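You operate a simulated robot arm through the tools that you are given. There is no shell and no other tool. Be economical: measure what you need, move in short steps, check, and stop when the job is done.

The job below is to be done with a simulated robot arm. You get a single attempt, and the scene is never put back.

TASK
Raise the tall ram, turn the yellow slot under it, lock the plate.
Fine: white-knob lever back at Drive; leave the long lever.

The check looks at the end state, three seconds after you hand in, the way a careful person would. Anything else that was tipped, shoved, dropped, spilled or broken makes it a failure.

THE ROBOT
A 7-joint arm with a two-finger gripper, on a carriage that runs on a rail from [-11, -1190] to [11, 1190] (x, y) and turns from -116 to 217 degrees about z. Base frame: it is fixed where the carriage stands at the start and does not move with it; the origin is on the floor, on the carriage's upright axis, x ahead of it, y to its left, z up; the surface under the hand at the start is at about z = 860. Lengths are in mm, angles in degrees, forces in N, time in s.
Its first joint turns from -149.0 to 149.0 degrees. Places, roughly: long lever [700, 400, 1500]; orange-knob lever [500, 700, 900]; white-knob lever [800, 600, 1200]. Payload 2.45 kg.
Tool frame: the origin (TCP) lies between the finger pads and is the grasp point; the fingertips stand 26 mm ahead of it; z points along the fingers, y is the line along which they close. The gripper opens to 96 mm. The gripper's body begins 69 mm behind the TCP.
Orientation is told as [roll, pitch, yaw] about the base's x, y, z axes, in that order, counted from this pose: with the fingers straight down and closing along the base's y, the tool's x points along the base's -x, its y along +y and its z along -z.

THE INTERFACE
- The arm moves only by the tool drive_tool. Its argument "rows" is one flat list of numbers, 7 for each row, row after row: the gripper command, from -1 (fully open) to 1 (shut), values between in proportion, then the shift along the tool's x, y, z in units of 100 mm (1.0 is 100 mm), then the turn, a rotation vector about the tool's x, y, z in units of 120 degrees (1.0 is 120 degrees). In form: [fingers, dx, dy, dz, rx, ry, rz, fingers, dx, dy, dz, rx, ry, rz, ...]. A call has 1 to 10 rows; each row is the pose to reach, as a shift and turn from the pose commanded when the call began, along the tool's axes at that moment. A call with a number of a shift or a turn outside -1 to 1 is refused whole. A row lasts 0.2 s, in which the tool goes at most 50 mm and 8.6 degrees; a call with a longer step from one row to the next is refused whole, and so is a gripper value outside its range. Where a pose cannot be reached the arm comes as near as it can. A force on the tool above 90 N (or 10 N above the force at the start of the call, whichever is more), or a blocked arm, ends the call early, and 0.2 s more pass. The fingers move at their own pace and stop on an object; they squeeze with about 34 N. The grip force told is the motor's: it shows also when the fingers shut on nothing. Time passes only in rows, and 0.2 s behind the last, so rows that repeat a pose let the fingers close. The reply holds the time, the measured pose of the TCP, the force on the tool along the base axes, the opening and the grip force, in the units named above and with some noise, with the torque about the TCP (base axes, N m) and any sound that the robot's microphone picked up.
- Cameras (640 x 400 px; columns grow to the right, rows downward): "scene" is now at [37.9, 208.1, 1703.9]; the picture's right is [0.41, -0.91, 0.00], its down [-0.38, -0.17, -0.91] and it looks along [0.83, 0.37, -0.42] (base axes); focal length 254 px, centre (320, 200). "wrist" rides on the gripper at [82, 3, -98] in the tool frame; the picture's right is [-0.04, 1.00, 0.00], its down [-0.73, -0.03, -0.68] and it looks along [-0.68, -0.03, 0.73] (tool axes); focal length 256 px, centre (320, 200). There is no depth. A picture from a camera that has moved, and an enlarged one, comes with that camera's place and axes in the base frame and with its lens.
- camera(camera): a new picture of that camera. It takes no simulated time.
- move_column(by): slides the trunk up (or, below 0, down) by that many mm; the arm and the scene camera ride with it, the base frame stays. It gives what a move gives, with no picture.
- steer(legs): drives the robot by 1 to 6 legs, each [ahead, left, turn to the left] in mm, mm and degrees, along the robot's own axes; the way and the turn of a leg run together, so that a leg with both is an arc; at most 1500 mm and 180 degrees a leg. The arm and the cameras ride along, it lands a little off, and it stops where it bumps. It keeps to its track: a leg is cut to what the track allows. It gives what a move gives.
- head_to(pan, tilt): turns the head with the scene camera to pan (to the left, within 155 degrees either way) and tilt (down, from -29 to 69), counted from straight ahead of the robot. It gives what a move gives.
- enlarge(camera, box): a new picture of the part [left, top, right, bottom] of that camera's present view, enlarged. It takes no simulated time.
- hand_in(): hands the job in; it is judged then, once.

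Go step by step. Nothing tells you exact positions but the pictures and the camera data: compare them with the known pose of the tool, close in by small moves and look again before you grip or let go. The budget is 120 turns and 90 pictures, counting those below and the enlarged ones. Unless the task says otherwise, let go and move clear before handing in, and close with one line.

The tools are called after ">>>" as name(argument=value, ...) on one line, values as JSON. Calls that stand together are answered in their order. drive_tool: Moves the arm, as the interface text tells. Its arguments: {"type":"object","properties":{"rows":{"type":"array"}},"required":["rows"]} The other tools are called the same way: move_column (by) slides the trunk up or down; steer (legs) drives the base; head_to (pan, tilt) turns the head that bears the scene camera; camera (camera) takes a picture; enlarge (camera, box) takes an enlarged picture of a part of a camera's view; hand_in () hands the job in.

At the start:

```text
time: 0.0
tcp_pos: [470.7, 298.8, 999.2]
tcp_rot: [0.0, 0.0, 0.0]
ft_force: [0.2, 0.3, 1.0]
ft_torque: [-0.03, 0.0, -0.02]
gripper_width: 96.0
grip_force: 0.0
trunk travel left (down, up): [-675.0, 35.0]
robot x, y, heading: [0.6, -1.5, 0.1]
head pan, tilt: [23.9, 24.6]
```

scene: 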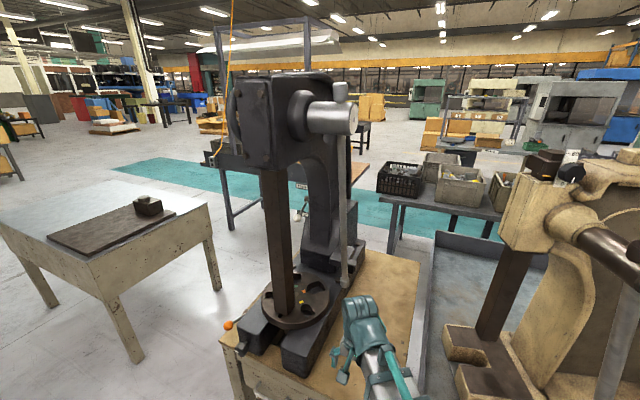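
wrist: 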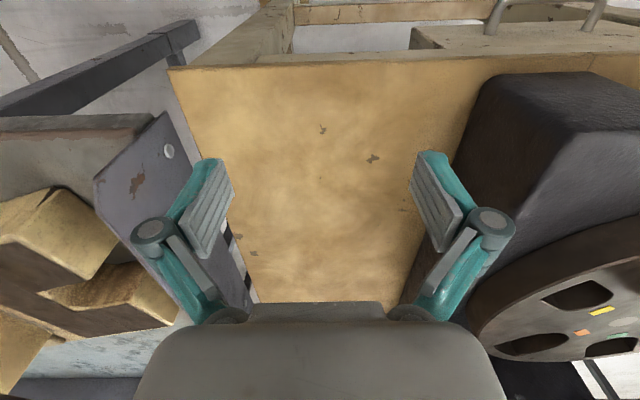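

I see a dark arbor press with a long ram over a slotted plate with coloured marks, plus an orange knob low at the plate's front left. I'll look closer at each part before moving.

>>> enlarge(camera="scene", box=[200, 220, 400, 390])

>>> enlarge(camera="scene", box=[200, 60, 400, 230])

>>> enlarge(camera="scene", box=[440, 120, 640, 400])

```text
2.35 times, centred on (300, 305) of scene
camera zoom: at [37.9, 208.1, 1703.9], right [0.41, -0.91, 0.0], down [-0.38, -0.17, -0.91], along [0.83, 0.37, -0.42], focal length 596 px, centre (367, -47)
```

zoom: 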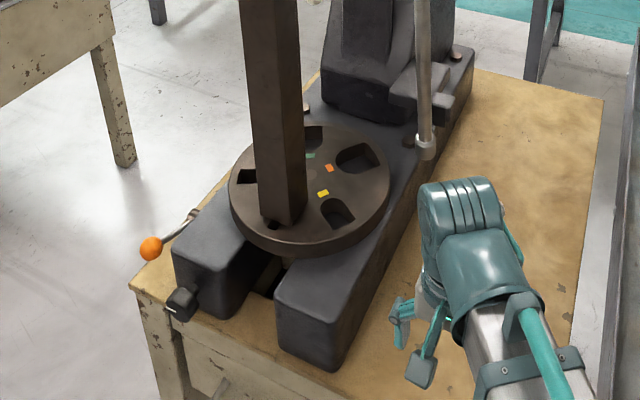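

```text
2.35 times, centred on (300, 145) of scene
camera zoom: at [37.9, 208.1, 1703.9], right [0.41, -0.91, 0.0], down [-0.38, -0.17, -0.91], along [0.83, 0.37, -0.42], focal length 596 px, centre (367, 329)
```

zoom: 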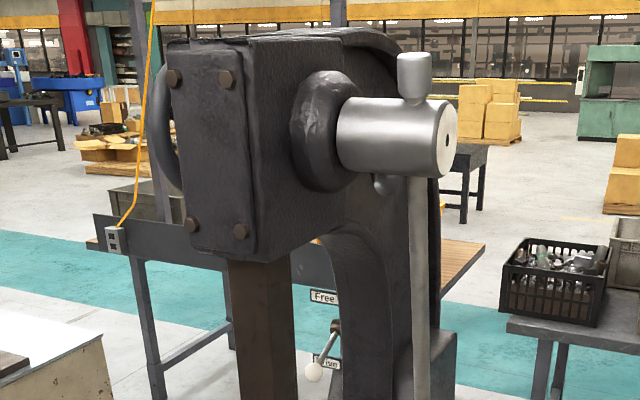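

```text
1.43 times, centred on (540, 260) of scene
camera zoom: at [37.9, 208.1, 1703.9], right [0.41, -0.91, 0.0], down [-0.38, -0.17, -0.91], along [0.83, 0.37, -0.42], focal length 362 px, centre (6, 114)
```

zoom: 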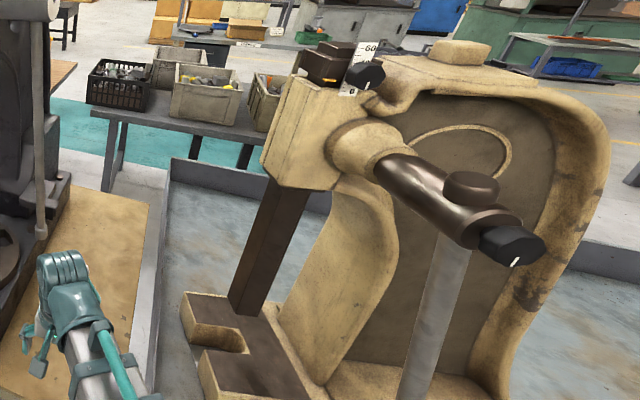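

I take the dark press to be at roughly (600, 580), with its plate at z≈950 and the white knob beyond the ram. I'll lift and retract the hand, then drive left for other views.

>>> drive_tool(rows=[-1, 0.2, 0, -0.4, 0, 0, 0, -1, 0.4, 0, -0.8, 0, 0, 0, -1, 0.6, 0, -1.0, 0, 0, 0, -1, 0.8, 0, -1, 0, 0, 0, -1, 0.9, 0, -1, 0, 0, 0])

>>> enlarge(camera="scene", box=[270, 170, 350, 230])

```text
time: 1.2
tcp_pos: [382.4, 297.4, 1099.3]
tcp_rot: [0.0, -0.1, 0.1]
ft_force: [-0.6, -0.2, 0.9]
ft_torque: [0.0, 0.01, -0.04]
gripper_width: 96.0
grip_force: 0.1
trunk travel left (down, up): [-675.0, 35.0]
robot x, y, heading: [-0.6, -1.1, 0.0]
head pan, tilt: [23.9, 24.6]
```

```text
6.67 times, centred on (310, 200) of scene
camera zoom: at [37.9, 208.1, 1703.9], right [0.41, -0.91, 0.0], down [-0.38, -0.17, -0.91], along [0.83, 0.37, -0.42], focal length 1690 px, centre (387, 200)
```

zoom: 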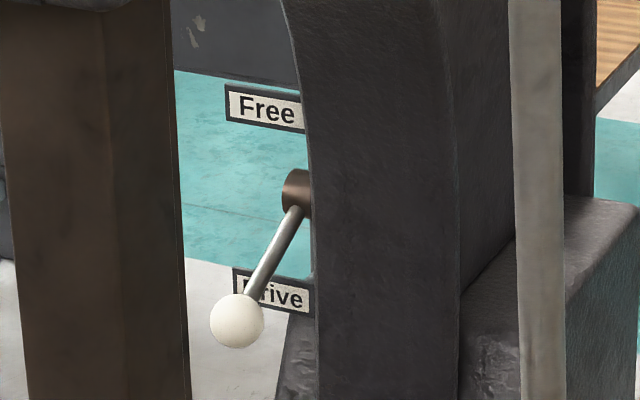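

The white lever pivots on the far (left) side of the column and now points to Drive. I'll drive left and look from there.

>>> steer(legs=[[0, 500, 0]])

>>> head_to(pan=0, tilt=35)

>>> camera(camera="scene")

```text
time: 4.1
tcp_pos: [389.0, 793.9, 1099.1]
tcp_rot: [0.0, 0.0, 0.0]
ft_force: [-0.1, 0.6, 0.8]
ft_torque: [-0.01, 0.04, 0.04]
gripper_width: 96.0
grip_force: 0.1
trunk travel left (down, up): [-675.0, 35.0]
robot x, y, heading: [6.3, 495.7, 0.4]
head pan, tilt: [23.9, 24.6]
```

```text
time: 5.0
tcp_pos: [387.7, 794.2, 1100.0]
tcp_rot: [0.0, 0.0, 0.1]
ft_force: [0.9, 0.0, 0.2]
ft_torque: [-0.02, 0.03, 0.02]
gripper_width: 95.9
grip_force: 0.1
trunk travel left (down, up): [-675.0, 35.0]
robot x, y, heading: [3.9, 500.5, -0.2]
head pan, tilt: [0.0, 35.0]
```

```text
83 pictures are left
camera scene: at [46.4, 666.7, 1687.6], right [0.0, -1.0, 0.0], down [-0.57, 0.0, -0.82], along [0.82, 0.0, -0.57], focal length 254 px, centre (320, 200)
```

scene: 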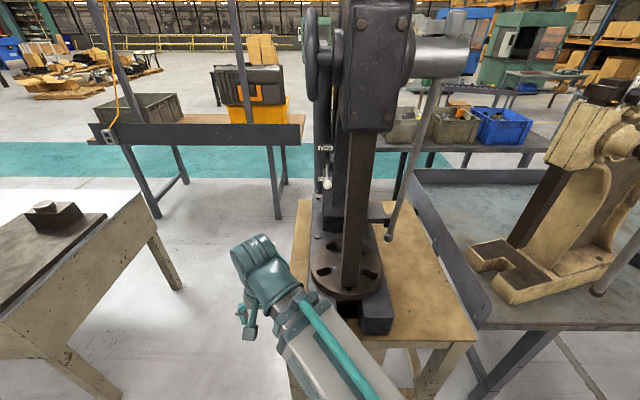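

The press now appears near y≈560 with the lever on its left side. I'll drive further left and look back at it.

>>> steer(legs=[[0, 450, 0]])

>>> head_to(pan=-35, tilt=35)

>>> camera(camera="scene")

>>> enlarge(camera="scene", box=[240, 100, 440, 225])

>>> enlarge(camera="scene", box=[240, 200, 440, 325])

```text
time: 7.7
tcp_pos: [390.1, 1242.1, 1099.4]
tcp_rot: [-0.1, 0.0, 0.3]
ft_force: [-0.5, 1.0, -1.1]
ft_torque: [-0.02, 0.01, -0.02]
gripper_width: 96.0
grip_force: 0.1
trunk travel left (down, up): [-675.0, 35.0]
robot x, y, heading: [10.5, 941.9, 0.5]
head pan, tilt: [0.0, 35.0]
```

```text
time: 8.7
tcp_pos: [389.8, 1241.7, 1099.6]
tcp_rot: [0.1, 0.0, 0.4]
ft_force: [0.0, -0.4, 1.0]
ft_torque: [-0.01, 0.01, 0.0]
gripper_width: 96.0
grip_force: 0.0
trunk travel left (down, up): [-675.0, 35.0]
robot x, y, heading: [8.9, 938.5, 0.3]
head pan, tilt: [-35.0, 35.0]
```

```text
82 pictures are left
camera scene: at [33.9, 1061.4, 1687.6], right [-0.57, -0.82, 0.0], down [-0.47, 0.33, -0.82], along [0.67, -0.46, -0.57], focal length 254 px, centre (320, 200)
```

scene: 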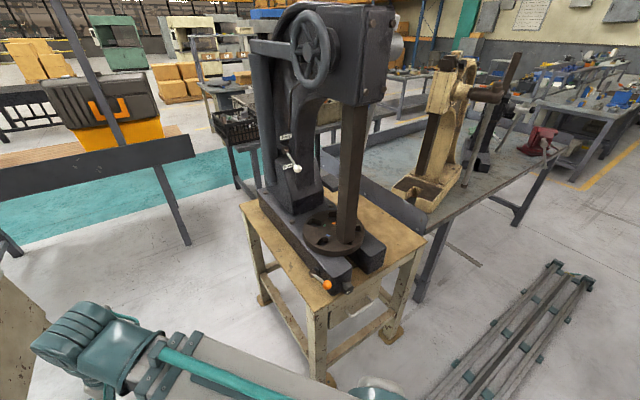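

```text
3.20 times, centred on (340, 162) of scene
camera zoom: at [33.9, 1061.4, 1687.6], right [-0.57, -0.82, 0.0], down [-0.47, 0.33, -0.82], along [0.67, -0.46, -0.57], focal length 811 px, centre (256, 320)
```

zoom: 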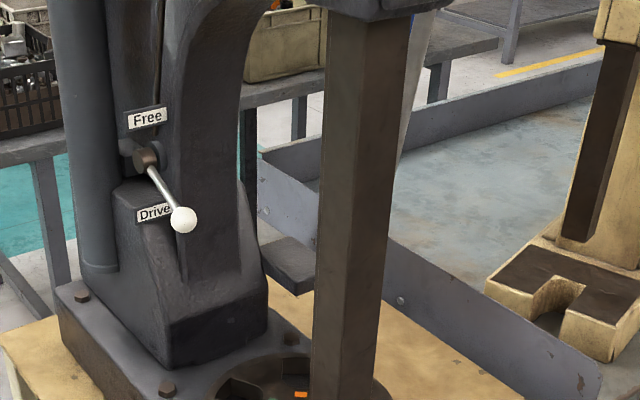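

```text
3.20 times, centred on (340, 262) of scene
camera zoom: at [33.9, 1061.4, 1687.6], right [-0.57, -0.82, 0.0], down [-0.47, 0.33, -0.82], along [0.67, -0.46, -0.57], focal length 811 px, centre (256, 0)
```

zoom: 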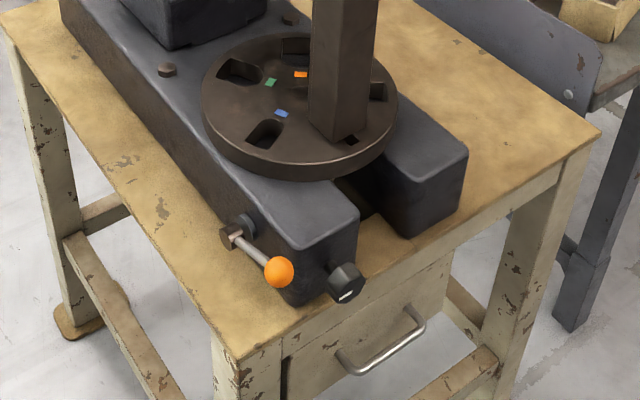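

There is a handwheel on the left side at about (620, 680, 1637), the Free/Drive lever, the plate, and the orange lock lever. I'll zoom on each.

>>> enlarge(camera="scene", box=[240, 0, 400, 100])

>>> enlarge(camera="scene", box=[300, 250, 380, 300])

>>> enlarge(camera="scene", box=[290, 195, 380, 260])

```text
4.00 times, centred on (320, 50) of scene
camera zoom: at [33.9, 1061.4, 1687.6], right [-0.57, -0.82, 0.0], down [-0.47, 0.33, -0.82], along [0.67, -0.46, -0.57], focal length 1014 px, centre (320, 800)
```

zoom: 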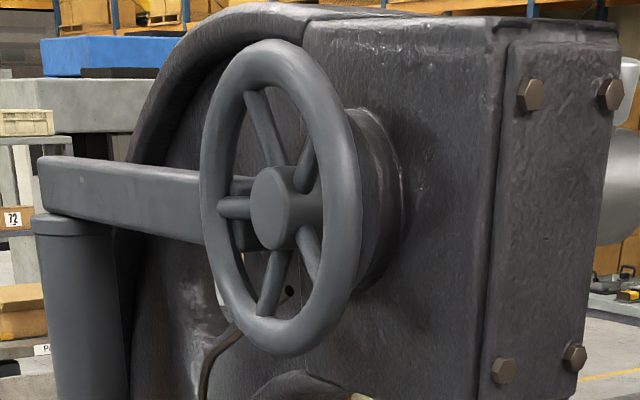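

```text
8.00 times, centred on (340, 275) of scene
camera zoom: at [33.9, 1061.4, 1687.6], right [-0.57, -0.82, 0.0], down [-0.47, 0.33, -0.82], along [0.67, -0.46, -0.57], focal length 2028 px, centre (160, -400)
```

zoom: 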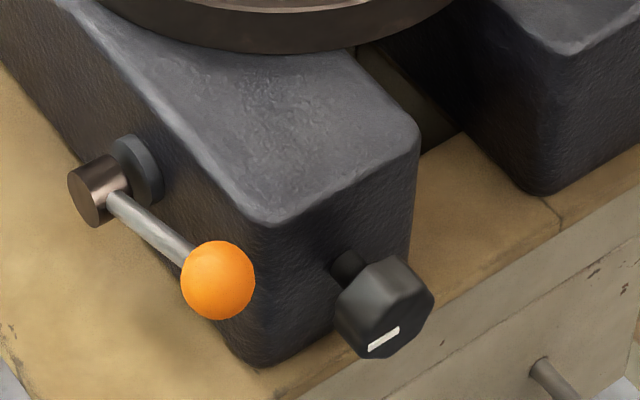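

```text
6.15 times, centred on (335, 228) of scene
camera zoom: at [33.9, 1061.4, 1687.6], right [-0.57, -0.82, 0.0], down [-0.47, 0.33, -0.82], along [0.67, -0.46, -0.57], focal length 1560 px, centre (228, 31)
```

zoom: 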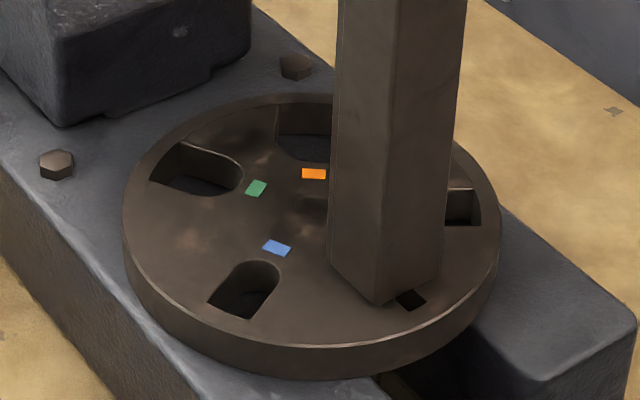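

Measured: white knob ≈(795, 643, 1224), pivot ≈(880, 645, 1272), so the Free position should be about 30° above horizontal. I'll turn the tool to point along +x, with the fingers closing vertically, while it is in clear space.

>>> drive_tool(rows=[-0.5, 0, 0, -0.1, -0.041, -0.041, 0.041, -0.5, 0, 0, -0.2, -0.082, -0.082, 0.082, -0.5, 0, 0, -0.3, -0.123, -0.123, 0.123, -0.5, 0, 0, -0.4, -0.164, -0.164, 0.164, -0.5, 0, 0, -0.5, -0.205, -0.205, 0.205, -0.5, 0, 0, -0.6, -0.246, -0.246, 0.246, -0.5, 0, 0, -0.7, -0.287, -0.287, 0.287, -0.5, 0, 0, -0.8, -0.328, -0.328, 0.328, -0.5, 0, 0, -0.9, -0.369, -0.369, 0.369, -0.5, 0, 0, -1, -0.41, -0.41, 0.41])

>>> drive_tool(rows=[-0.5, 0, 0, 0, -0.041, -0.041, 0.041, -0.5, 0, 0, 0, -0.082, -0.082, 0.082, -0.5, 0, 0, 0, -0.123, -0.123, 0.123, -0.5, 0, 0, 0, -0.1674, -0.1674, 0.1674])

>>> camera(camera="wrist")

```text
time: 10.9
tcp_pos: [453.6, 1379.2, 1268.1]
tcp_rot: [66.2, -15.7, -66.0]
ft_force: [-0.1, 0.1, -0.5]
ft_torque: [0.0, -0.02, -0.02]
gripper_width: 71.9
grip_force: 0.0
out of reach, approached as far as the arm can: row 1, 2, 3, 4, 5, 6, 7, 8, 9, 10
trunk travel left (down, up): [-675.0, 35.0]
robot x, y, heading: [10.0, 939.1, 0.5]
head pan, tilt: [-35.0, 35.0]
```

```text
refused: row 4 steps farther than a row can; nothing moved
```

```text
76 pictures are left
camera wrist: at [336.5, 1427.1, 1286.8], right [0.28, 0.35, 0.89], down [-0.32, -0.84, 0.44], along [0.91, -0.41, -0.13], focal length 256 px, centre (320, 200)
```

wrist: 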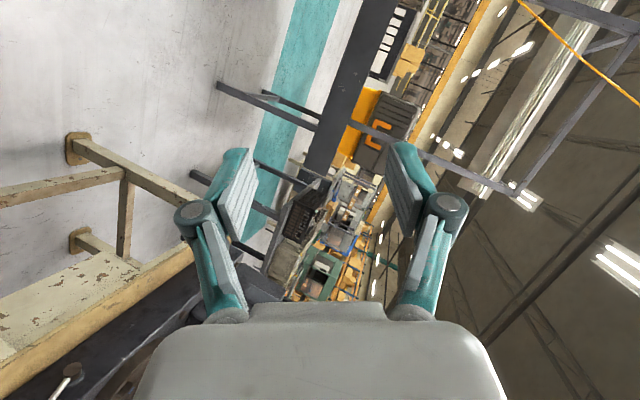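

The arm was folded too tightly there, so the hand drifted outward. I'll finish the turn while reaching forward.

>>> drive_tool(rows=[-0.5, -0.1, 0.07, 0.22, -0.041, -0.041, 0.041, -0.5, -0.2, 0.14, 0.44, -0.082, -0.082, 0.082, -0.5, -0.3, 0.21, 0.66, -0.123, -0.123, 0.123, -0.5, -0.39, 0.28, 0.88, -0.164, -0.164, 0.164])

```text
time: 11.9
tcp_pos: [558.2, 1380.3, 1270.2]
tcp_rot: [89.7, -0.4, -89.2]
ft_force: [0.3, 0.2, -0.1]
ft_torque: [-0.01, 0.01, -0.05]
gripper_width: 72.1
grip_force: 0.1
trunk travel left (down, up): [-675.0, 35.0]
robot x, y, heading: [8.6, 939.1, 0.8]
head pan, tilt: [-35.0, 35.0]
```

Orientation is right. I'll bring the hand across to the right (-y) in clear space, checking the reply for reach.

>>> drive_tool(rows=[-0.5, -0.4, 0, 0.3, 0, 0, 0, -0.5, -0.7, 0, 0.6, 0, 0, 0, -0.5, -1, 0, 0.6, 0, 0, 0])

>>> drive_tool(rows=[-0.5, -0.5, 0, 0, 0, 0, 0, -0.5, -1, 0, 0, 0, 0, 0])

>>> drive_tool(rows=[-0.5, -0.5, 0, 0, 0, 0, 0, -0.5, -1, 0, 0, 0, 0, 0])

>>> drive_tool(rows=[-0.5, -0.5, 0, 0, 0, 0, 0, -0.5, -1, 0, 0, 0, 0, 0])

>>> drive_tool(rows=[-0.5, -0.5, 0, 0, 0, 0, 0, -0.5, -1, 0, 0, 0, 0, 0])

>>> camera(camera="scene")

```text
time: 12.7
tcp_pos: [619.4, 1278.5, 1268.7]
tcp_rot: [89.7, -0.4, -89.1]
ft_force: [-0.4, -0.3, 0.2]
ft_torque: [0.01, 0.0, -0.01]
gripper_width: 72.2
grip_force: 0.1
trunk travel left (down, up): [-675.0, 35.0]
robot x, y, heading: [7.8, 939.2, 0.5]
head pan, tilt: [-35.0, 35.0]
```

```text
time: 13.3
tcp_pos: [651.3, 1201.3, 1278.6]
tcp_rot: [89.6, -0.3, -89.3]
ft_force: [0.4, -0.5, -0.7]
ft_torque: [0.03, 0.04, 0.04]
gripper_width: 71.8
grip_force: 0.0
out of reach, approached as far as the arm can: row 1, 2
trunk travel left (down, up): [-675.0, 35.0]
robot x, y, heading: [8.4, 942.5, 0.6]
head pan, tilt: [-35.0, 35.0]
```

```text
time: 13.9
tcp_pos: [693.2, 1117.4, 1291.9]
tcp_rot: [89.6, -0.4, -89.2]
ft_force: [0.1, -0.5, -0.2]
ft_torque: [0.0, -0.02, 0.03]
gripper_width: 72.1
grip_force: 0.0
out of reach, approached as far as the arm can: row 1, 2
trunk travel left (down, up): [-675.0, 35.0]
robot x, y, heading: [9.3, 938.4, 0.3]
head pan, tilt: [-35.0, 35.0]
```

```text
time: 14.5
tcp_pos: [717.8, 1023.4, 1301.5]
tcp_rot: [89.5, -0.4, -89.2]
ft_force: [0.3, -1.4, -0.4]
ft_torque: [-0.04, -0.02, 0.01]
gripper_width: 71.8
grip_force: 0.2
out of reach, approached as far as the arm can: row 1, 2
trunk travel left (down, up): [-675.0, 35.0]
robot x, y, heading: [10.5, 937.7, 0.3]
head pan, tilt: [-35.0, 35.0]
```

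```text
time: 15.1
tcp_pos: [723.9, 921.9, 1302.9]
tcp_rot: [89.6, -0.4, -89.1]
ft_force: [-0.5, -0.8, 0.4]
ft_torque: [0.01, 0.01, 0.01]
gripper_width: 71.9
grip_force: 0.1
out of reach, approached as far as the arm can: row 1, 2
trunk travel left (down, up): [-675.0, 35.0]
robot x, y, heading: [8.2, 939.9, 0.4]
head pan, tilt: [-35.0, 35.0]
```

```text
75 pictures are left
camera scene: at [33.8, 1060.6, 1687.6], right [-0.57, -0.82, 0.0], down [-0.47, 0.33, -0.82], along [0.67, -0.46, -0.57], focal length 254 px, centre (320, 200)
```

scene: 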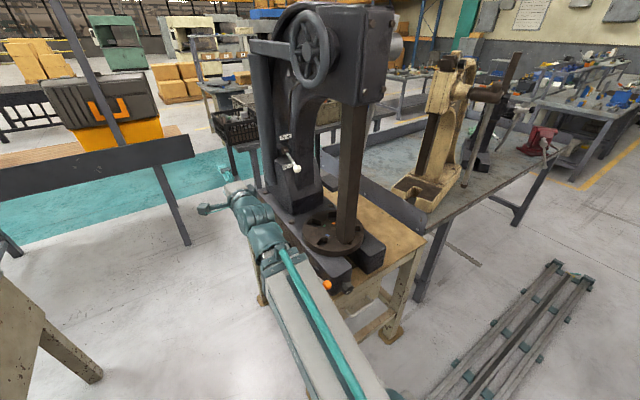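

The hand is at about (724, 922, 1303), near the arm's minimum reach. I'll carry on toward y≈680 and bring z down to about 1224.

>>> drive_tool(rows=[-0.5, -0.5, 0, 0, 0, 0, 0, -0.5, -1, 0, 0, 0, 0, 0])

>>> drive_tool(rows=[-0.5, -0.4, 0, 0, 0, 0, 0, -0.5, -0.8, 0, 0, 0, 0, 0])

>>> camera(camera="wrist")

>>> enlarge(camera="scene", box=[200, 100, 400, 225])

```text
time: 15.7
tcp_pos: [724.9, 821.6, 1303.3]
tcp_rot: [89.6, -0.4, -89.2]
ft_force: [0.0, -0.1, -0.1]
ft_torque: [-0.02, 0.0, 0.0]
gripper_width: 72.1
grip_force: 0.1
trunk travel left (down, up): [-675.0, 35.0]
robot x, y, heading: [8.5, 941.4, 0.4]
head pan, tilt: [-35.0, 35.0]
```

```text
time: 16.3
tcp_pos: [725.3, 742.3, 1302.6]
tcp_rot: [89.5, -0.4, -89.1]
ft_force: [0.4, -0.4, 0.1]
ft_torque: [-0.03, -0.01, 0.04]
gripper_width: 72.1
grip_force: 0.1
trunk travel left (down, up): [-675.0, 35.0]
robot x, y, heading: [8.3, 945.0, 0.4]
head pan, tilt: [-35.0, 35.0]
```

```text
74 pictures are left
camera wrist: at [625.5, 822.1, 1304.3], right [0.01, -0.03, 1.0], down [-0.67, -0.74, -0.02], along [0.74, -0.67, -0.03], focal length 256 px, centre (320, 200)
```

wrist: 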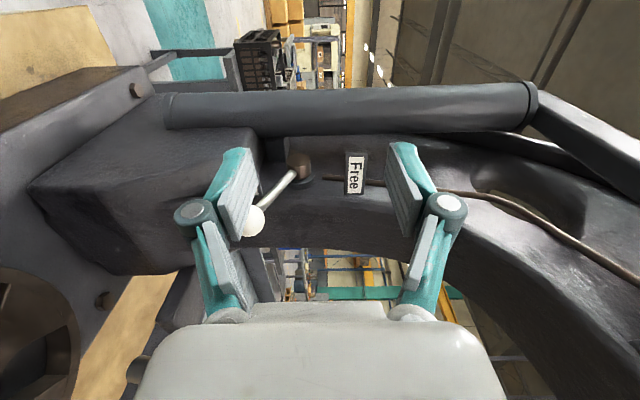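

```text
3.20 times, centred on (300, 162) of scene
camera zoom: at [33.8, 1060.7, 1687.6], right [-0.57, -0.82, 0.0], down [-0.47, 0.33, -0.82], along [0.67, -0.46, -0.57], focal length 811 px, centre (384, 320)
```

zoom: 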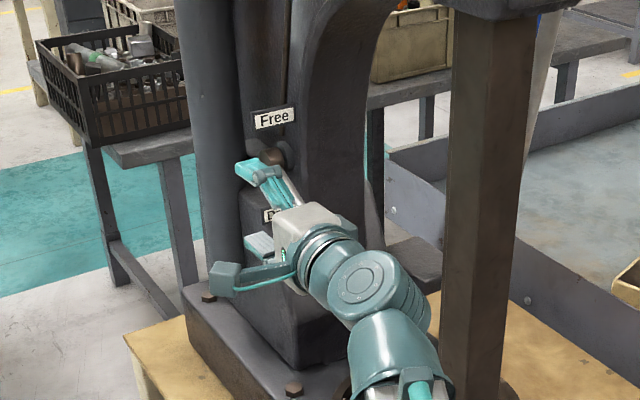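

From the wrist view the knob is at about (794, 643, 1229), which agrees with the earlier estimate. I'll lower to that height, move across to y≈652, then forward so the open fingers cage the knob.

>>> drive_tool(rows=[-0.5, 0, -0.36, 0, 0, 0, 0, -0.5, 0, -0.73, 0, 0, 0, 0, -0.5, -0.4, -0.73, 0, 0, 0, 0, -0.5, -0.9, -0.73, 0, 0, 0, 0, -0.5, -0.9, -0.73, 0, 0, 0, 0])

>>> camera(camera="wrist")

```text
time: 17.5
tcp_pos: [728.0, 652.0, 1229.3]
tcp_rot: [89.6, -0.4, -89.2]
ft_force: [0.6, 0.0, -0.1]
ft_torque: [-0.03, 0.02, 0.03]
gripper_width: 72.1
grip_force: 0.0
trunk travel left (down, up): [-675.0, 35.0]
robot x, y, heading: [10.3, 940.3, 0.4]
head pan, tilt: [-35.0, 35.0]
```

```text
72 pictures are left
camera wrist: at [628.3, 733.9, 1231.7], right [0.01, -0.03, 1.0], down [-0.67, -0.74, -0.02], along [0.74, -0.67, -0.03], focal length 256 px, centre (320, 200)
```

wrist: 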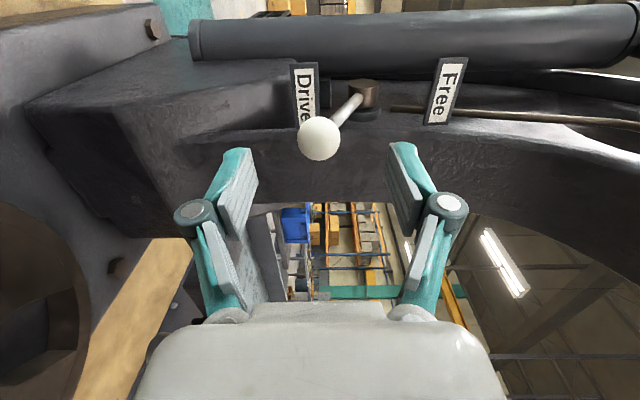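

The knob is centred at about (794, 643, 1226) and the column face is well behind it. Moving forward to cage it.

>>> drive_tool(rows=[-0.5, -0.04, 0, 0.3, 0, 0, 0, -0.5, -0.07, 0, 0.5, 0, 0, 0, -0.5, -0.07, 0, 0.66, 0, 0, 0, -0.5, -0.07, 0, 0.66, 0, 0, 0])

>>> camera(camera="wrist")

```text
time: 18.5
tcp_pos: [792.3, 645.2, 1230.2]
tcp_rot: [89.6, -0.4, -89.2]
ft_force: [0.1, -0.1, -0.6]
ft_torque: [-0.03, 0.0, -0.01]
gripper_width: 72.4
grip_force: 0.0
trunk travel left (down, up): [-675.0, 35.0]
robot x, y, heading: [10.0, 939.7, 0.3]
head pan, tilt: [-35.0, 35.0]
```

```text
71 pictures are left
camera wrist: at [693.8, 727.0, 1233.2], right [0.01, -0.03, 1.0], down [-0.67, -0.74, -0.02], along [0.74, -0.67, -0.03], focal length 256 px, centre (320, 200)
```

wrist: 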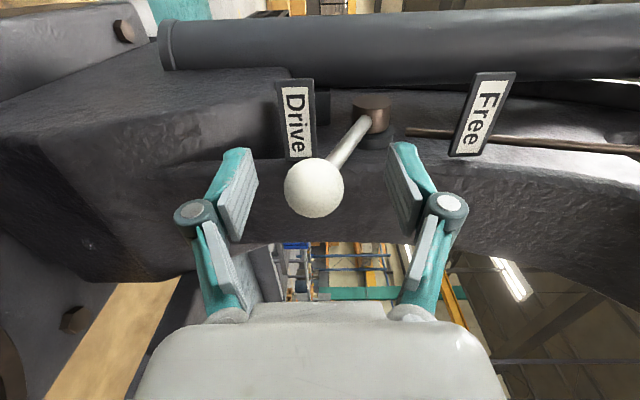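

The knob is caged. Pushing upward toward Free.

>>> drive_tool(rows=[-0.5, 0, 0.2, 0, 0, 0, 0, -0.5, 0, 0.4, 0, 0, 0, 0, -0.5, 0, 0.6, 0, 0, 0, 0, -0.5, 0, 0.8, 0, 0, 0, 0, -0.5, 0, 1.0, 0, 0, 0, 0, -0.5, 0, 1.0, 0, 0, 0, 0])

>>> camera(camera="wrist")

```text
time: 19.9
tcp_pos: [792.8, 647.7, 1330.9]
tcp_rot: [89.6, -0.4, -89.2]
ft_force: [1.1, 0.4, 0.0]
ft_torque: [-0.02, -0.03, 0.01]
gripper_width: 71.9
grip_force: 0.0
trunk travel left (down, up): [-675.0, 35.0]
robot x, y, heading: [7.4, 939.8, 0.4]
head pan, tilt: [-35.0, 35.0]
```

```text
70 pictures are left
camera wrist: at [694.6, 728.0, 1334.1], right [0.01, -0.03, 1.0], down [-0.67, -0.74, -0.02], along [0.74, -0.67, -0.03], focal length 256 px, centre (320, 200)
```

wrist: 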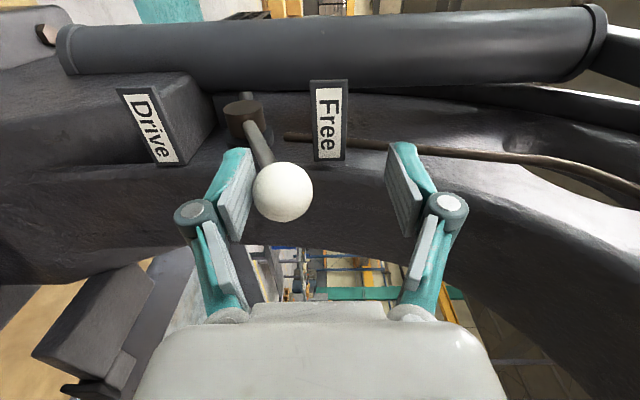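

The lever has swung up with little force. A little further to reach its stop.

>>> drive_tool(rows=[-0.5, 0, 0.08, 0, 0, 0, 0, -0.5, 0, 0.16, 0, 0, 0, 0, -0.5, 0, 0.24, 0, 0, 0, 0, -0.5, 0, 0.24, 0, 0, 0, 0])

>>> camera(camera="wrist")

```text
time: 20.9
tcp_pos: [801.9, 647.5, 1345.9]
tcp_rot: [88.8, -0.4, -88.9]
ft_force: [22.7, 3.5, -61.1]
ft_torque: [0.55, -1.36, -0.15]
gripper_width: 95.2
grip_force: 17.1
trunk travel left (down, up): [-675.0, 35.0]
robot x, y, heading: [9.1, 943.3, 0.3]
head pan, tilt: [-35.0, 35.0]
```

```text
69 pictures are left
camera wrist: at [703.5, 727.7, 1350.0], right [0.02, -0.03, 1.0], down [-0.67, -0.75, -0.01], along [0.75, -0.66, -0.04], focal length 256 px, centre (320, 200)
```

wrist: 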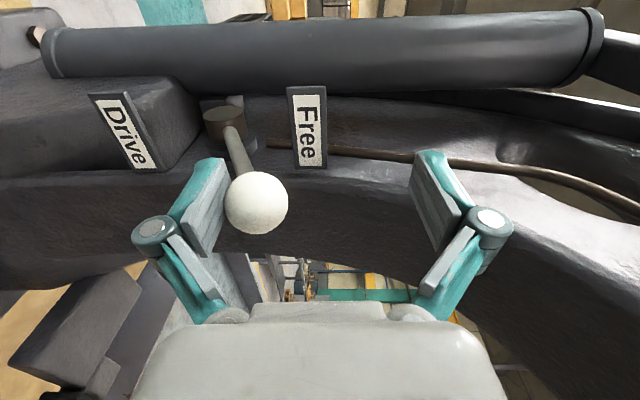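

It hit its stop, with 60 N back on the fingers. I'll ease off and check the lever stays at Free.

>>> drive_tool(rows=[-0.5, 0, -0.12, 0, 0, 0, 0, -0.5, 0, -0.25, 0, 0, 0, 0, -0.5, 0, -0.25, 0, 0, 0, 0, -0.5, 0, -0.25, 0, 0, 0, 0])

>>> camera(camera="wrist")

```text
time: 21.9
tcp_pos: [794.4, 646.5, 1332.1]
tcp_rot: [89.7, -0.4, -89.4]
ft_force: [0.1, -0.4, 0.2]
ft_torque: [-0.03, -0.03, -0.02]
gripper_width: 71.7
grip_force: 0.0
trunk travel left (down, up): [-675.0, 35.0]
robot x, y, heading: [8.3, 939.5, 0.6]
head pan, tilt: [-35.0, 35.0]
```

```text
68 pictures are left
camera wrist: at [695.1, 727.8, 1334.0], right [0.01, -0.03, 1.0], down [-0.67, -0.74, -0.02], along [0.74, -0.67, -0.03], focal length 256 px, centre (320, 200)
```

wrist: 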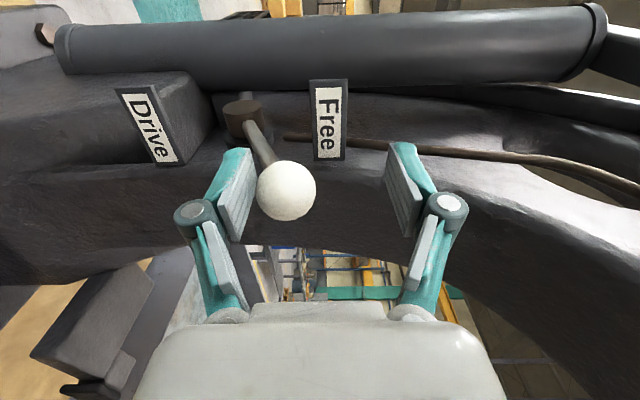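

The lever stays at Free. I'll retreat, drive left to the end of the track, and turn the tool to face -y for the handwheel.

>>> drive_tool(rows=[-0.5, 0, 0, -0.4, 0, 0, 0, -0.5, 0.2, 0, -0.7, 0, 0, 0, -0.5, 0.6, 0, -0.7, 0, 0, 0, -0.5, 1.0, 0, -0.7, 0, 0, 0])

>>> steer(legs=[[0, 240, 0]])

>>> drive_tool(rows=[1, 0, 0.2, 0, 0, -0.07, 0, 1, 0, 0.4, 0, 0, -0.14, 0, 1, 0, 0.6, 0, 0, -0.21, 0, 1, 0, 0.8, 0, 0, -0.28, 0, 1, 0, 1, 0, 0, -0.35, 0, 1, 0, 1, 0, 0, -0.42, 0])

```text
time: 22.9
tcp_pos: [720.3, 747.3, 1328.5]
tcp_rot: [89.5, -0.4, -89.3]
ft_force: [-0.7, -0.4, 1.0]
ft_torque: [0.0, 0.02, -0.02]
gripper_width: 71.8
grip_force: 0.0
trunk travel left (down, up): [-675.0, 35.0]
robot x, y, heading: [7.6, 938.9, 0.6]
head pan, tilt: [-35.0, 35.0]
```

```text
time: 24.7
tcp_pos: [726.0, 988.7, 1328.2]
tcp_rot: [89.6, -0.3, -88.9]
ft_force: [-0.1, 0.5, 0.3]
ft_torque: [-0.02, 0.02, -0.04]
gripper_width: 71.9
grip_force: 0.0
trunk travel left (down, up): [-675.0, 35.0]
robot x, y, heading: [7.6, 1180.2, 0.5]
head pan, tilt: [-35.0, 35.0]
```

```text
time: 26.1
tcp_pos: [726.9, 987.7, 1427.9]
tcp_rot: [90.1, -0.6, -139.4]
ft_force: [0.5, -0.2, 1.6]
ft_torque: [-0.02, -0.01, -0.03]
gripper_width: 0.0
grip_force: 28.3
trunk travel left (down, up): [-675.0, 35.0]
robot x, y, heading: [12.2, 1180.7, 0.5]
head pan, tilt: [-35.0, 35.0]
```

Good. Continue turning to face -y and rise to wheel height.

>>> drive_tool(rows=[1, 0, 0.2, 0, 0, -0.07, 0, 1, 0, 0.4, 0, 0, -0.14, 0, 1, 0, 0.6, 0, 0, -0.21, 0, 1, 0, 0.8, 0, 0, -0.28, 0, 1, 0, 1, 0, 0, -0.338, 0])

>>> drive_tool(rows=[1, 0, 0.4, 0, 0, 0, 0, 1, 0, 0.8, 0, 0, 0, 0, 1, 0, 1.0, 0, 0, 0, 0])

>>> head_to(pan=-45, tilt=20)

>>> camera(camera="scene")

>>> camera(camera="wrist")

```text
time: 27.3
tcp_pos: [728.3, 990.2, 1528.9]
tcp_rot: [90.4, -0.5, 179.9]
ft_force: [-0.1, 0.0, -0.3]
ft_torque: [-0.02, 0.01, -0.02]
gripper_width: 0.0
grip_force: 28.5
trunk travel left (down, up): [-675.0, 35.0]
robot x, y, heading: [9.2, 1177.3, 1.2]
head pan, tilt: [-35.0, 35.0]
```

```text
time: 28.1
tcp_pos: [726.7, 990.2, 1627.9]
tcp_rot: [90.4, -0.4, -179.8]
ft_force: [0.4, -0.2, 0.3]
ft_torque: [0.02, 0.03, 0.01]
gripper_width: 0.0
grip_force: 28.5
trunk travel left (down, up): [-675.0, 35.0]
robot x, y, heading: [8.5, 1179.2, 0.7]
head pan, tilt: [-35.0, 35.0]
```

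```text
time: 28.9
tcp_pos: [726.4, 990.9, 1628.0]
tcp_rot: [90.4, -0.4, -180.0]
ft_force: [0.0, -0.5, 0.5]
ft_torque: [0.02, 0.0, 0.0]
gripper_width: 0.0
grip_force: 28.4
trunk travel left (down, up): [-675.0, 35.0]
robot x, y, heading: [11.7, 1176.8, 0.6]
head pan, tilt: [-45.0, 20.0]
```

```text
67 pictures are left
camera scene: at [29.4, 1284.1, 1711.4], right [-0.7, -0.72, 0.0], down [-0.25, 0.24, -0.94], along [0.67, -0.66, -0.34], focal length 254 px, centre (320, 200)
```

scene: 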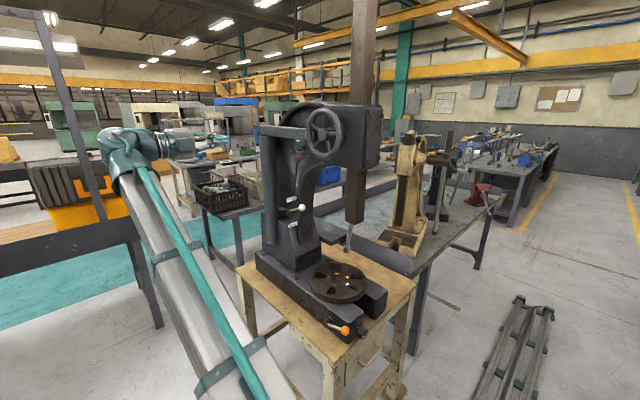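

```text
66 pictures are left
camera wrist: at [808.2, 1089.3, 1629.3], right [-0.03, 0.01, 1.0], down [-0.74, 0.68, -0.03], along [-0.68, -0.74, -0.02], focal length 256 px, centre (320, 200)
```

wrist: 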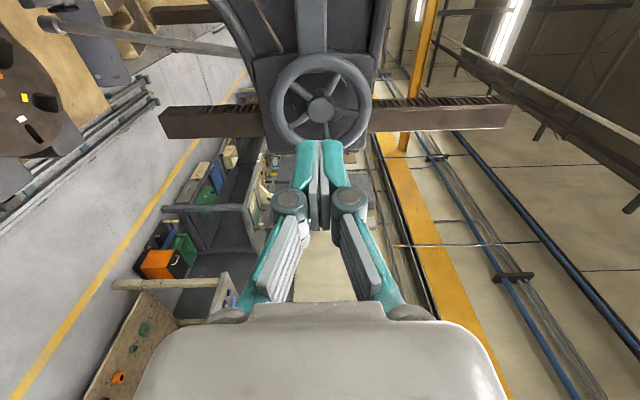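

The ram has already risen by itself now that the lever is at Free, so the handwheel isn't needed. I'll check the ram and long lever, and go back to put the white lever at Drive.

>>> enlarge(camera="scene", box=[240, 80, 440, 340])

>>> drive_tool(rows=[-0.5, 0, -0.2, 0, 0, 0.07, 0, -0.5, 0, -0.4, 0, 0, 0.14, 0, -0.5, 0, -0.6, 0, 0, 0.21, 0, -0.5, 0, -0.8, 0, 0, 0.28, 0, -0.5, 0, -1, 0, 0, 0.35, 0, -0.5, 0, -1, 0, 0, 0.42, 0])

>>> drive_tool(rows=[-0.5, 0, -0.2, 0, 0, 0.07, 0, -0.5, 0, -0.4, 0, 0, 0.14, 0, -0.5, 0, -0.6, 0, 0, 0.21, 0, -0.5, 0, -0.8, 0, 0, 0.28, 0, -0.5, 0, -1, 0, 0, 0.338, 0])

>>> drive_tool(rows=[-0.5, 0, -0.5, 0, 0, 0, 0, -0.5, 0, -1, 0, 0, 0, 0])

>>> enlarge(camera="scene", box=[240, 0, 440, 200])

```text
1.54 times, centred on (340, 210) of scene
camera zoom: at [29.4, 1284.1, 1711.4], right [-0.7, -0.72, 0.0], down [-0.25, 0.24, -0.94], along [0.67, -0.66, -0.34], focal length 390 px, centre (289, 185)
```

zoom: 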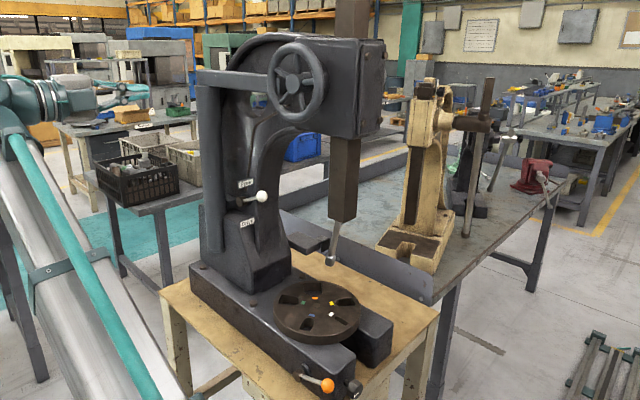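

```text
time: 30.3
tcp_pos: [726.1, 988.2, 1528.1]
tcp_rot: [90.0, -0.5, -129.2]
ft_force: [0.0, 0.2, 0.4]
ft_torque: [-0.01, -0.04, -0.02]
gripper_width: 72.1
grip_force: 0.2
trunk travel left (down, up): [-675.0, 35.0]
robot x, y, heading: [14.2, 1179.3, 0.4]
head pan, tilt: [-45.0, 20.0]
```

```text
time: 31.5
tcp_pos: [726.9, 986.9, 1427.8]
tcp_rot: [89.6, -0.4, -88.9]
ft_force: [0.1, 0.7, 0.1]
ft_torque: [0.0, 0.02, -0.01]
gripper_width: 71.8
grip_force: 0.1
trunk travel left (down, up): [-675.0, 35.0]
robot x, y, heading: [9.7, 1179.1, 0.7]
head pan, tilt: [-45.0, 20.0]
```

```text
time: 32.1
tcp_pos: [725.9, 989.2, 1326.7]
tcp_rot: [89.6, -0.4, -88.9]
ft_force: [0.5, -0.1, 0.0]
ft_torque: [0.01, 0.03, 0.02]
gripper_width: 71.8
grip_force: 0.1
trunk travel left (down, up): [-675.0, 35.0]
robot x, y, heading: [10.9, 1181.5, 0.7]
head pan, tilt: [-45.0, 20.0]
```

```text
2.00 times, centred on (340, 100) of scene
camera zoom: at [29.7, 1283.9, 1711.5], right [-0.7, -0.72, 0.0], down [-0.24, 0.24, -0.94], along [0.67, -0.66, -0.34], focal length 507 px, centre (280, 400)
```

zoom: 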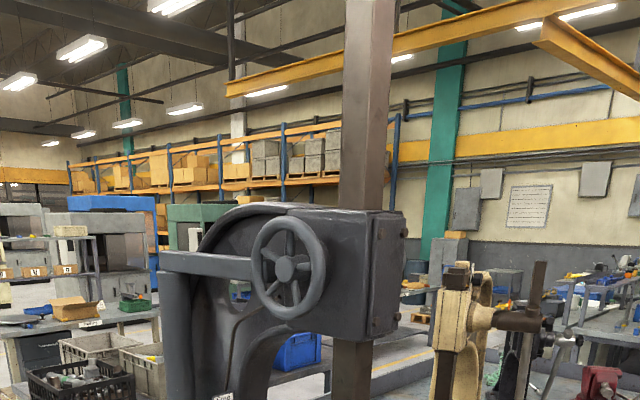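

The ram is well up and steady, and the long lever still hangs as before. I'll drive back so the cage returns to the white knob.

>>> steer(legs=[[0, -240, 0]])

>>> drive_tool(rows=[-0.5, -0.4, -0.04, 0, 0, 0, 0, -0.5, -0.8, -0.08, 0, 0, 0, 0, -0.5, -0.95, -0.08, 0, 0, 0, 0, -0.5, -0.95, -0.08, 0, 0, 0, 0])

>>> camera(camera="wrist")

```text
time: 33.8
tcp_pos: [724.7, 750.4, 1328.2]
tcp_rot: [89.5, -0.4, -88.9]
ft_force: [-0.3, -0.5, -0.8]
ft_torque: [0.01, 0.0, 0.01]
gripper_width: 72.0
grip_force: 0.1
trunk travel left (down, up): [-675.0, 35.0]
robot x, y, heading: [10.3, 942.2, 0.7]
head pan, tilt: [-45.0, 20.0]
```

```text
time: 34.8
tcp_pos: [724.9, 655.4, 1320.2]
tcp_rot: [89.6, -0.3, -88.9]
ft_force: [-0.8, -0.1, 0.0]
ft_torque: [0.05, 0.02, -0.02]
gripper_width: 71.9
grip_force: 0.1
trunk travel left (down, up): [-675.0, 35.0]
robot x, y, heading: [10.0, 942.2, 0.7]
head pan, tilt: [-45.0, 20.0]
```

```text
63 pictures are left
camera wrist: at [626.0, 736.1, 1322.7], right [0.01, -0.03, 1.0], down [-0.67, -0.75, -0.02], along [0.75, -0.66, -0.03], focal length 256 px, centre (320, 200)
```

wrist: 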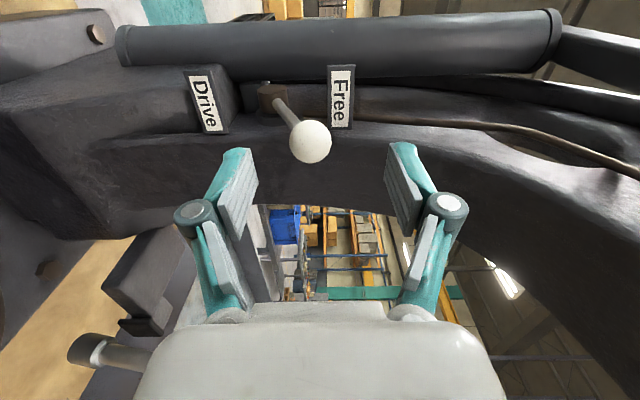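

Aligned. Forward to cage the knob, then push it down to Drive.

>>> drive_tool(rows=[-0.5, -0.08, 0, 0.4, 0, 0, 0, -0.5, -0.08, 0, 0.69, 0, 0, 0, -0.5, -0.08, -0.15, 0.69, 0, 0, 0, -0.5, -0.08, -0.35, 0.69, 0, 0, 0, -0.5, -0.08, -0.55, 0.69, 0, 0, 0, -0.5, -0.08, -0.75, 0.69, 0, 0, 0, -0.5, -0.08, -0.95, 0.69, 0, 0, 0, -0.5, -0.08, -0.95, 0.69, 0, 0, 0])

>>> drive_tool(rows=[-0.5, 0, -0.08, 0, 0, 0, 0, -0.5, 0, -0.16, 0, 0, 0, 0, -0.5, 0, -0.22, 0, 0, 0, 0, -0.5, 0, -0.22, 0, 0, 0, 0])

>>> camera(camera="wrist")

```text
time: 36.6
tcp_pos: [795.1, 648.7, 1224.0]
tcp_rot: [89.6, -0.4, -88.9]
ft_force: [-0.3, -0.4, -0.3]
ft_torque: [-0.01, -0.03, 0.01]
gripper_width: 71.9
grip_force: 0.1
trunk travel left (down, up): [-675.0, 35.0]
robot x, y, heading: [10.7, 940.8, 0.6]
head pan, tilt: [-45.0, 20.0]
```

```text
time: 37.6
tcp_pos: [793.9, 648.4, 1202.7]
tcp_rot: [89.8, -0.4, -89.0]
ft_force: [6.9, 0.2, 14.1]
ft_torque: [-0.08, 0.23, 0.06]
gripper_width: 77.9
grip_force: 4.8
trunk travel left (down, up): [-675.0, 35.0]
robot x, y, heading: [5.9, 938.0, 0.5]
head pan, tilt: [-45.0, 20.0]
```

```text
62 pictures are left
camera wrist: at [694.3, 729.4, 1206.2], right [0.01, -0.03, 1.0], down [-0.67, -0.75, -0.02], along [0.75, -0.66, -0.03], focal length 256 px, centre (320, 200)
```

wrist: 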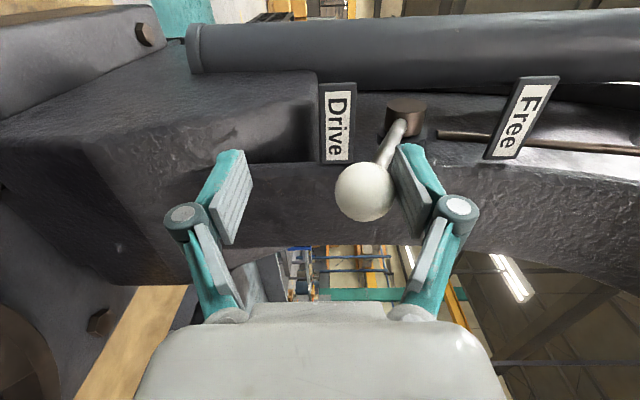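

The lever is back at its Drive stop (knob z ≈1226 as at first). I'll retreat from it and turn the tool to point down in clear space.

>>> drive_tool(rows=[-0.5, 0, 0.1, 0, 0, 0, 0, -0.5, 0, 0.18, -0.1, 0, 0, 0, -0.5, 0, 0.18, -0.5, 0, 0, 0, -0.5, 0.1, 0.18, -0.7, 0, 0, 0, -0.5, 0.5, 0.18, -0.7, 0, 0, 0, -0.5, 1.0, 0.18, -0.7, 0, 0, 0])

>>> drive_tool(rows=[-0.5, 0.5, 0.3, 0, 0, 0, 0, -0.5, 1, 0.6, 0, 0, 0, 0])

>>> drive_tool(rows=[1, 0, 0, 0, 0.041, 0.041, -0.041, 1, 0, 0, 0, 0.082, 0.082, -0.082, 1, 0, 0, 0, 0.123, 0.123, -0.123, 1, 0, 0, 0, 0.164, 0.164, -0.164, 1, 0, 0, 0, 0.205, 0.205, -0.205, 1, 0, 0, 0, 0.246, 0.246, -0.246, 1, 0, 0, 0, 0.287, 0.287, -0.287, 1, 0, 0, 0, 0.328, 0.328, -0.328, 1, 0, 0, 0, 0.369, 0.369, -0.369, 1, 0, 0, 0, 0.41, 0.41, -0.41])

>>> drive_tool(rows=[1, 0, 0, 0, 0.041, 0.041, -0.041, 1, 0, 0, 0, 0.082, 0.082, -0.082, 1, 0, 0, 0, 0.123, 0.123, -0.123, 1, 0, 0, 0, 0.164, 0.164, -0.164])

>>> head_to(pan=-30, tilt=40)

>>> camera(camera="scene")

```text
time: 39.0
tcp_pos: [718.6, 749.3, 1222.8]
tcp_rot: [89.6, -0.3, -88.9]
ft_force: [-0.6, -0.2, -0.2]
ft_torque: [0.04, -0.01, -0.02]
gripper_width: 71.7
grip_force: 0.0
trunk travel left (down, up): [-675.0, 35.0]
robot x, y, heading: [11.0, 939.9, 0.8]
head pan, tilt: [-45.0, 20.0]
```

```text
refused: row 1 steps farther than a row can; nothing moved
```

```text
time: 41.2
tcp_pos: [722.3, 747.4, 1219.6]
tcp_rot: [23.1, -15.4, -22.5]
ft_force: [0.0, 0.1, -0.4]
ft_torque: [0.0, 0.03, -0.01]
gripper_width: 0.0
grip_force: 28.6
trunk travel left (down, up): [-675.0, 35.0]
robot x, y, heading: [10.8, 940.5, 0.8]
head pan, tilt: [-45.0, 20.0]
```

```text
time: 42.2
tcp_pos: [721.3, 746.6, 1220.1]
tcp_rot: [-0.1, 0.0, 0.7]
ft_force: [0.4, 0.0, -0.4]
ft_torque: [-0.02, 0.02, -0.03]
gripper_width: 0.2
grip_force: 28.0
trunk travel left (down, up): [-675.0, 35.0]
robot x, y, heading: [8.4, 939.8, 0.8]
head pan, tilt: [-45.0, 20.0]
```

```text
time: 43.1
tcp_pos: [721.4, 746.3, 1220.9]
tcp_rot: [-0.1, -0.1, 0.6]
ft_force: [1.1, 0.3, 0.6]
ft_torque: [0.01, 0.0, 0.02]
gripper_width: 0.1
grip_force: 28.6
trunk travel left (down, up): [-675.0, 35.0]
robot x, y, heading: [8.4, 941.0, 0.6]
head pan, tilt: [-30.0, 40.0]
```

```text
61 pictures are left
camera scene: at [34.7, 1070.5, 1680.1], right [-0.49, -0.87, 0.0], down [-0.56, 0.32, -0.77], along [0.67, -0.38, -0.64], focal length 254 px, centre (320, 200)
```

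scene: 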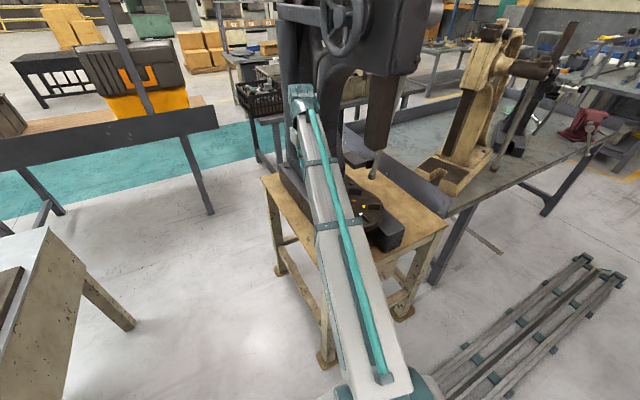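

The tool points down again and is clear. I'll move over the plate's left front to view it with the wrist camera.

>>> drive_tool(rows=[1, 0.4, -0.2, 0, 0, 0, 0, 1, 0.8, -0.4, 0.1, 0, 0, 0, 1, 1, -0.5, 0.5, 0, 0, 0, 1, 1, -0.5, 0.9, 0, 0, 0, 1, 1, -0.5, 0.9, 0, 0, 0])

>>> camera(camera="wrist")

>>> enlarge(camera="scene", box=[260, 60, 460, 260])

```text
time: 44.3
tcp_pos: [623.5, 695.2, 1129.0]
tcp_rot: [0.1, 0.1, 0.7]
ft_force: [0.6, -0.5, -0.7]
ft_torque: [0.01, -0.02, 0.05]
gripper_width: 0.0
grip_force: 28.5
trunk travel left (down, up): [-675.0, 35.0]
robot x, y, heading: [6.5, 941.3, 0.9]
head pan, tilt: [-30.0, 40.0]
```

```text
60 pictures are left
camera wrist: at [542.0, 698.6, 1226.6], right [0.03, 1.0, 0.0], down [0.73, -0.02, 0.68], along [0.68, -0.02, -0.73], focal length 256 px, centre (320, 200)
```

wrist: 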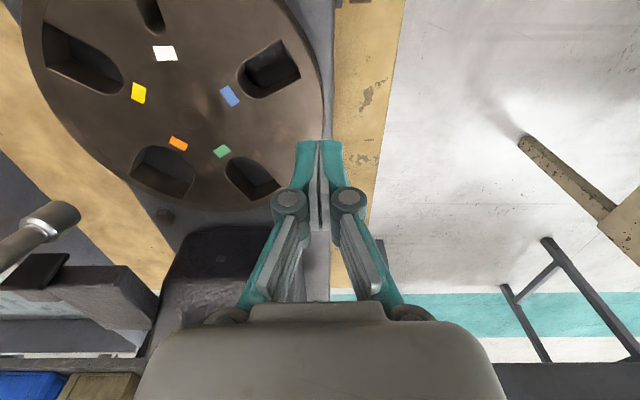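

```text
2.00 times, centred on (360, 160) of scene
camera zoom: at [34.8, 1070.6, 1680.0], right [-0.49, -0.87, 0.0], down [-0.56, 0.32, -0.77], along [0.67, -0.38, -0.64], focal length 507 px, centre (240, 280)
```

zoom: 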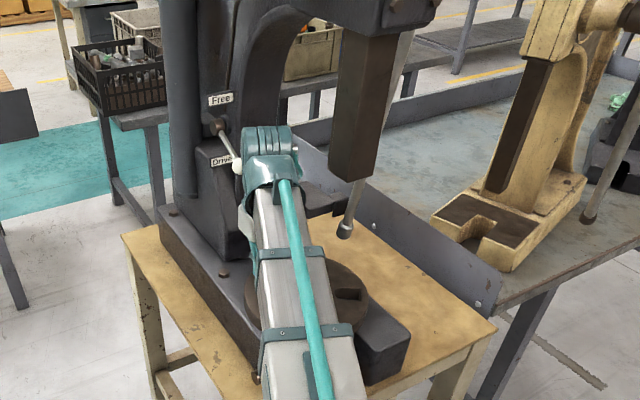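

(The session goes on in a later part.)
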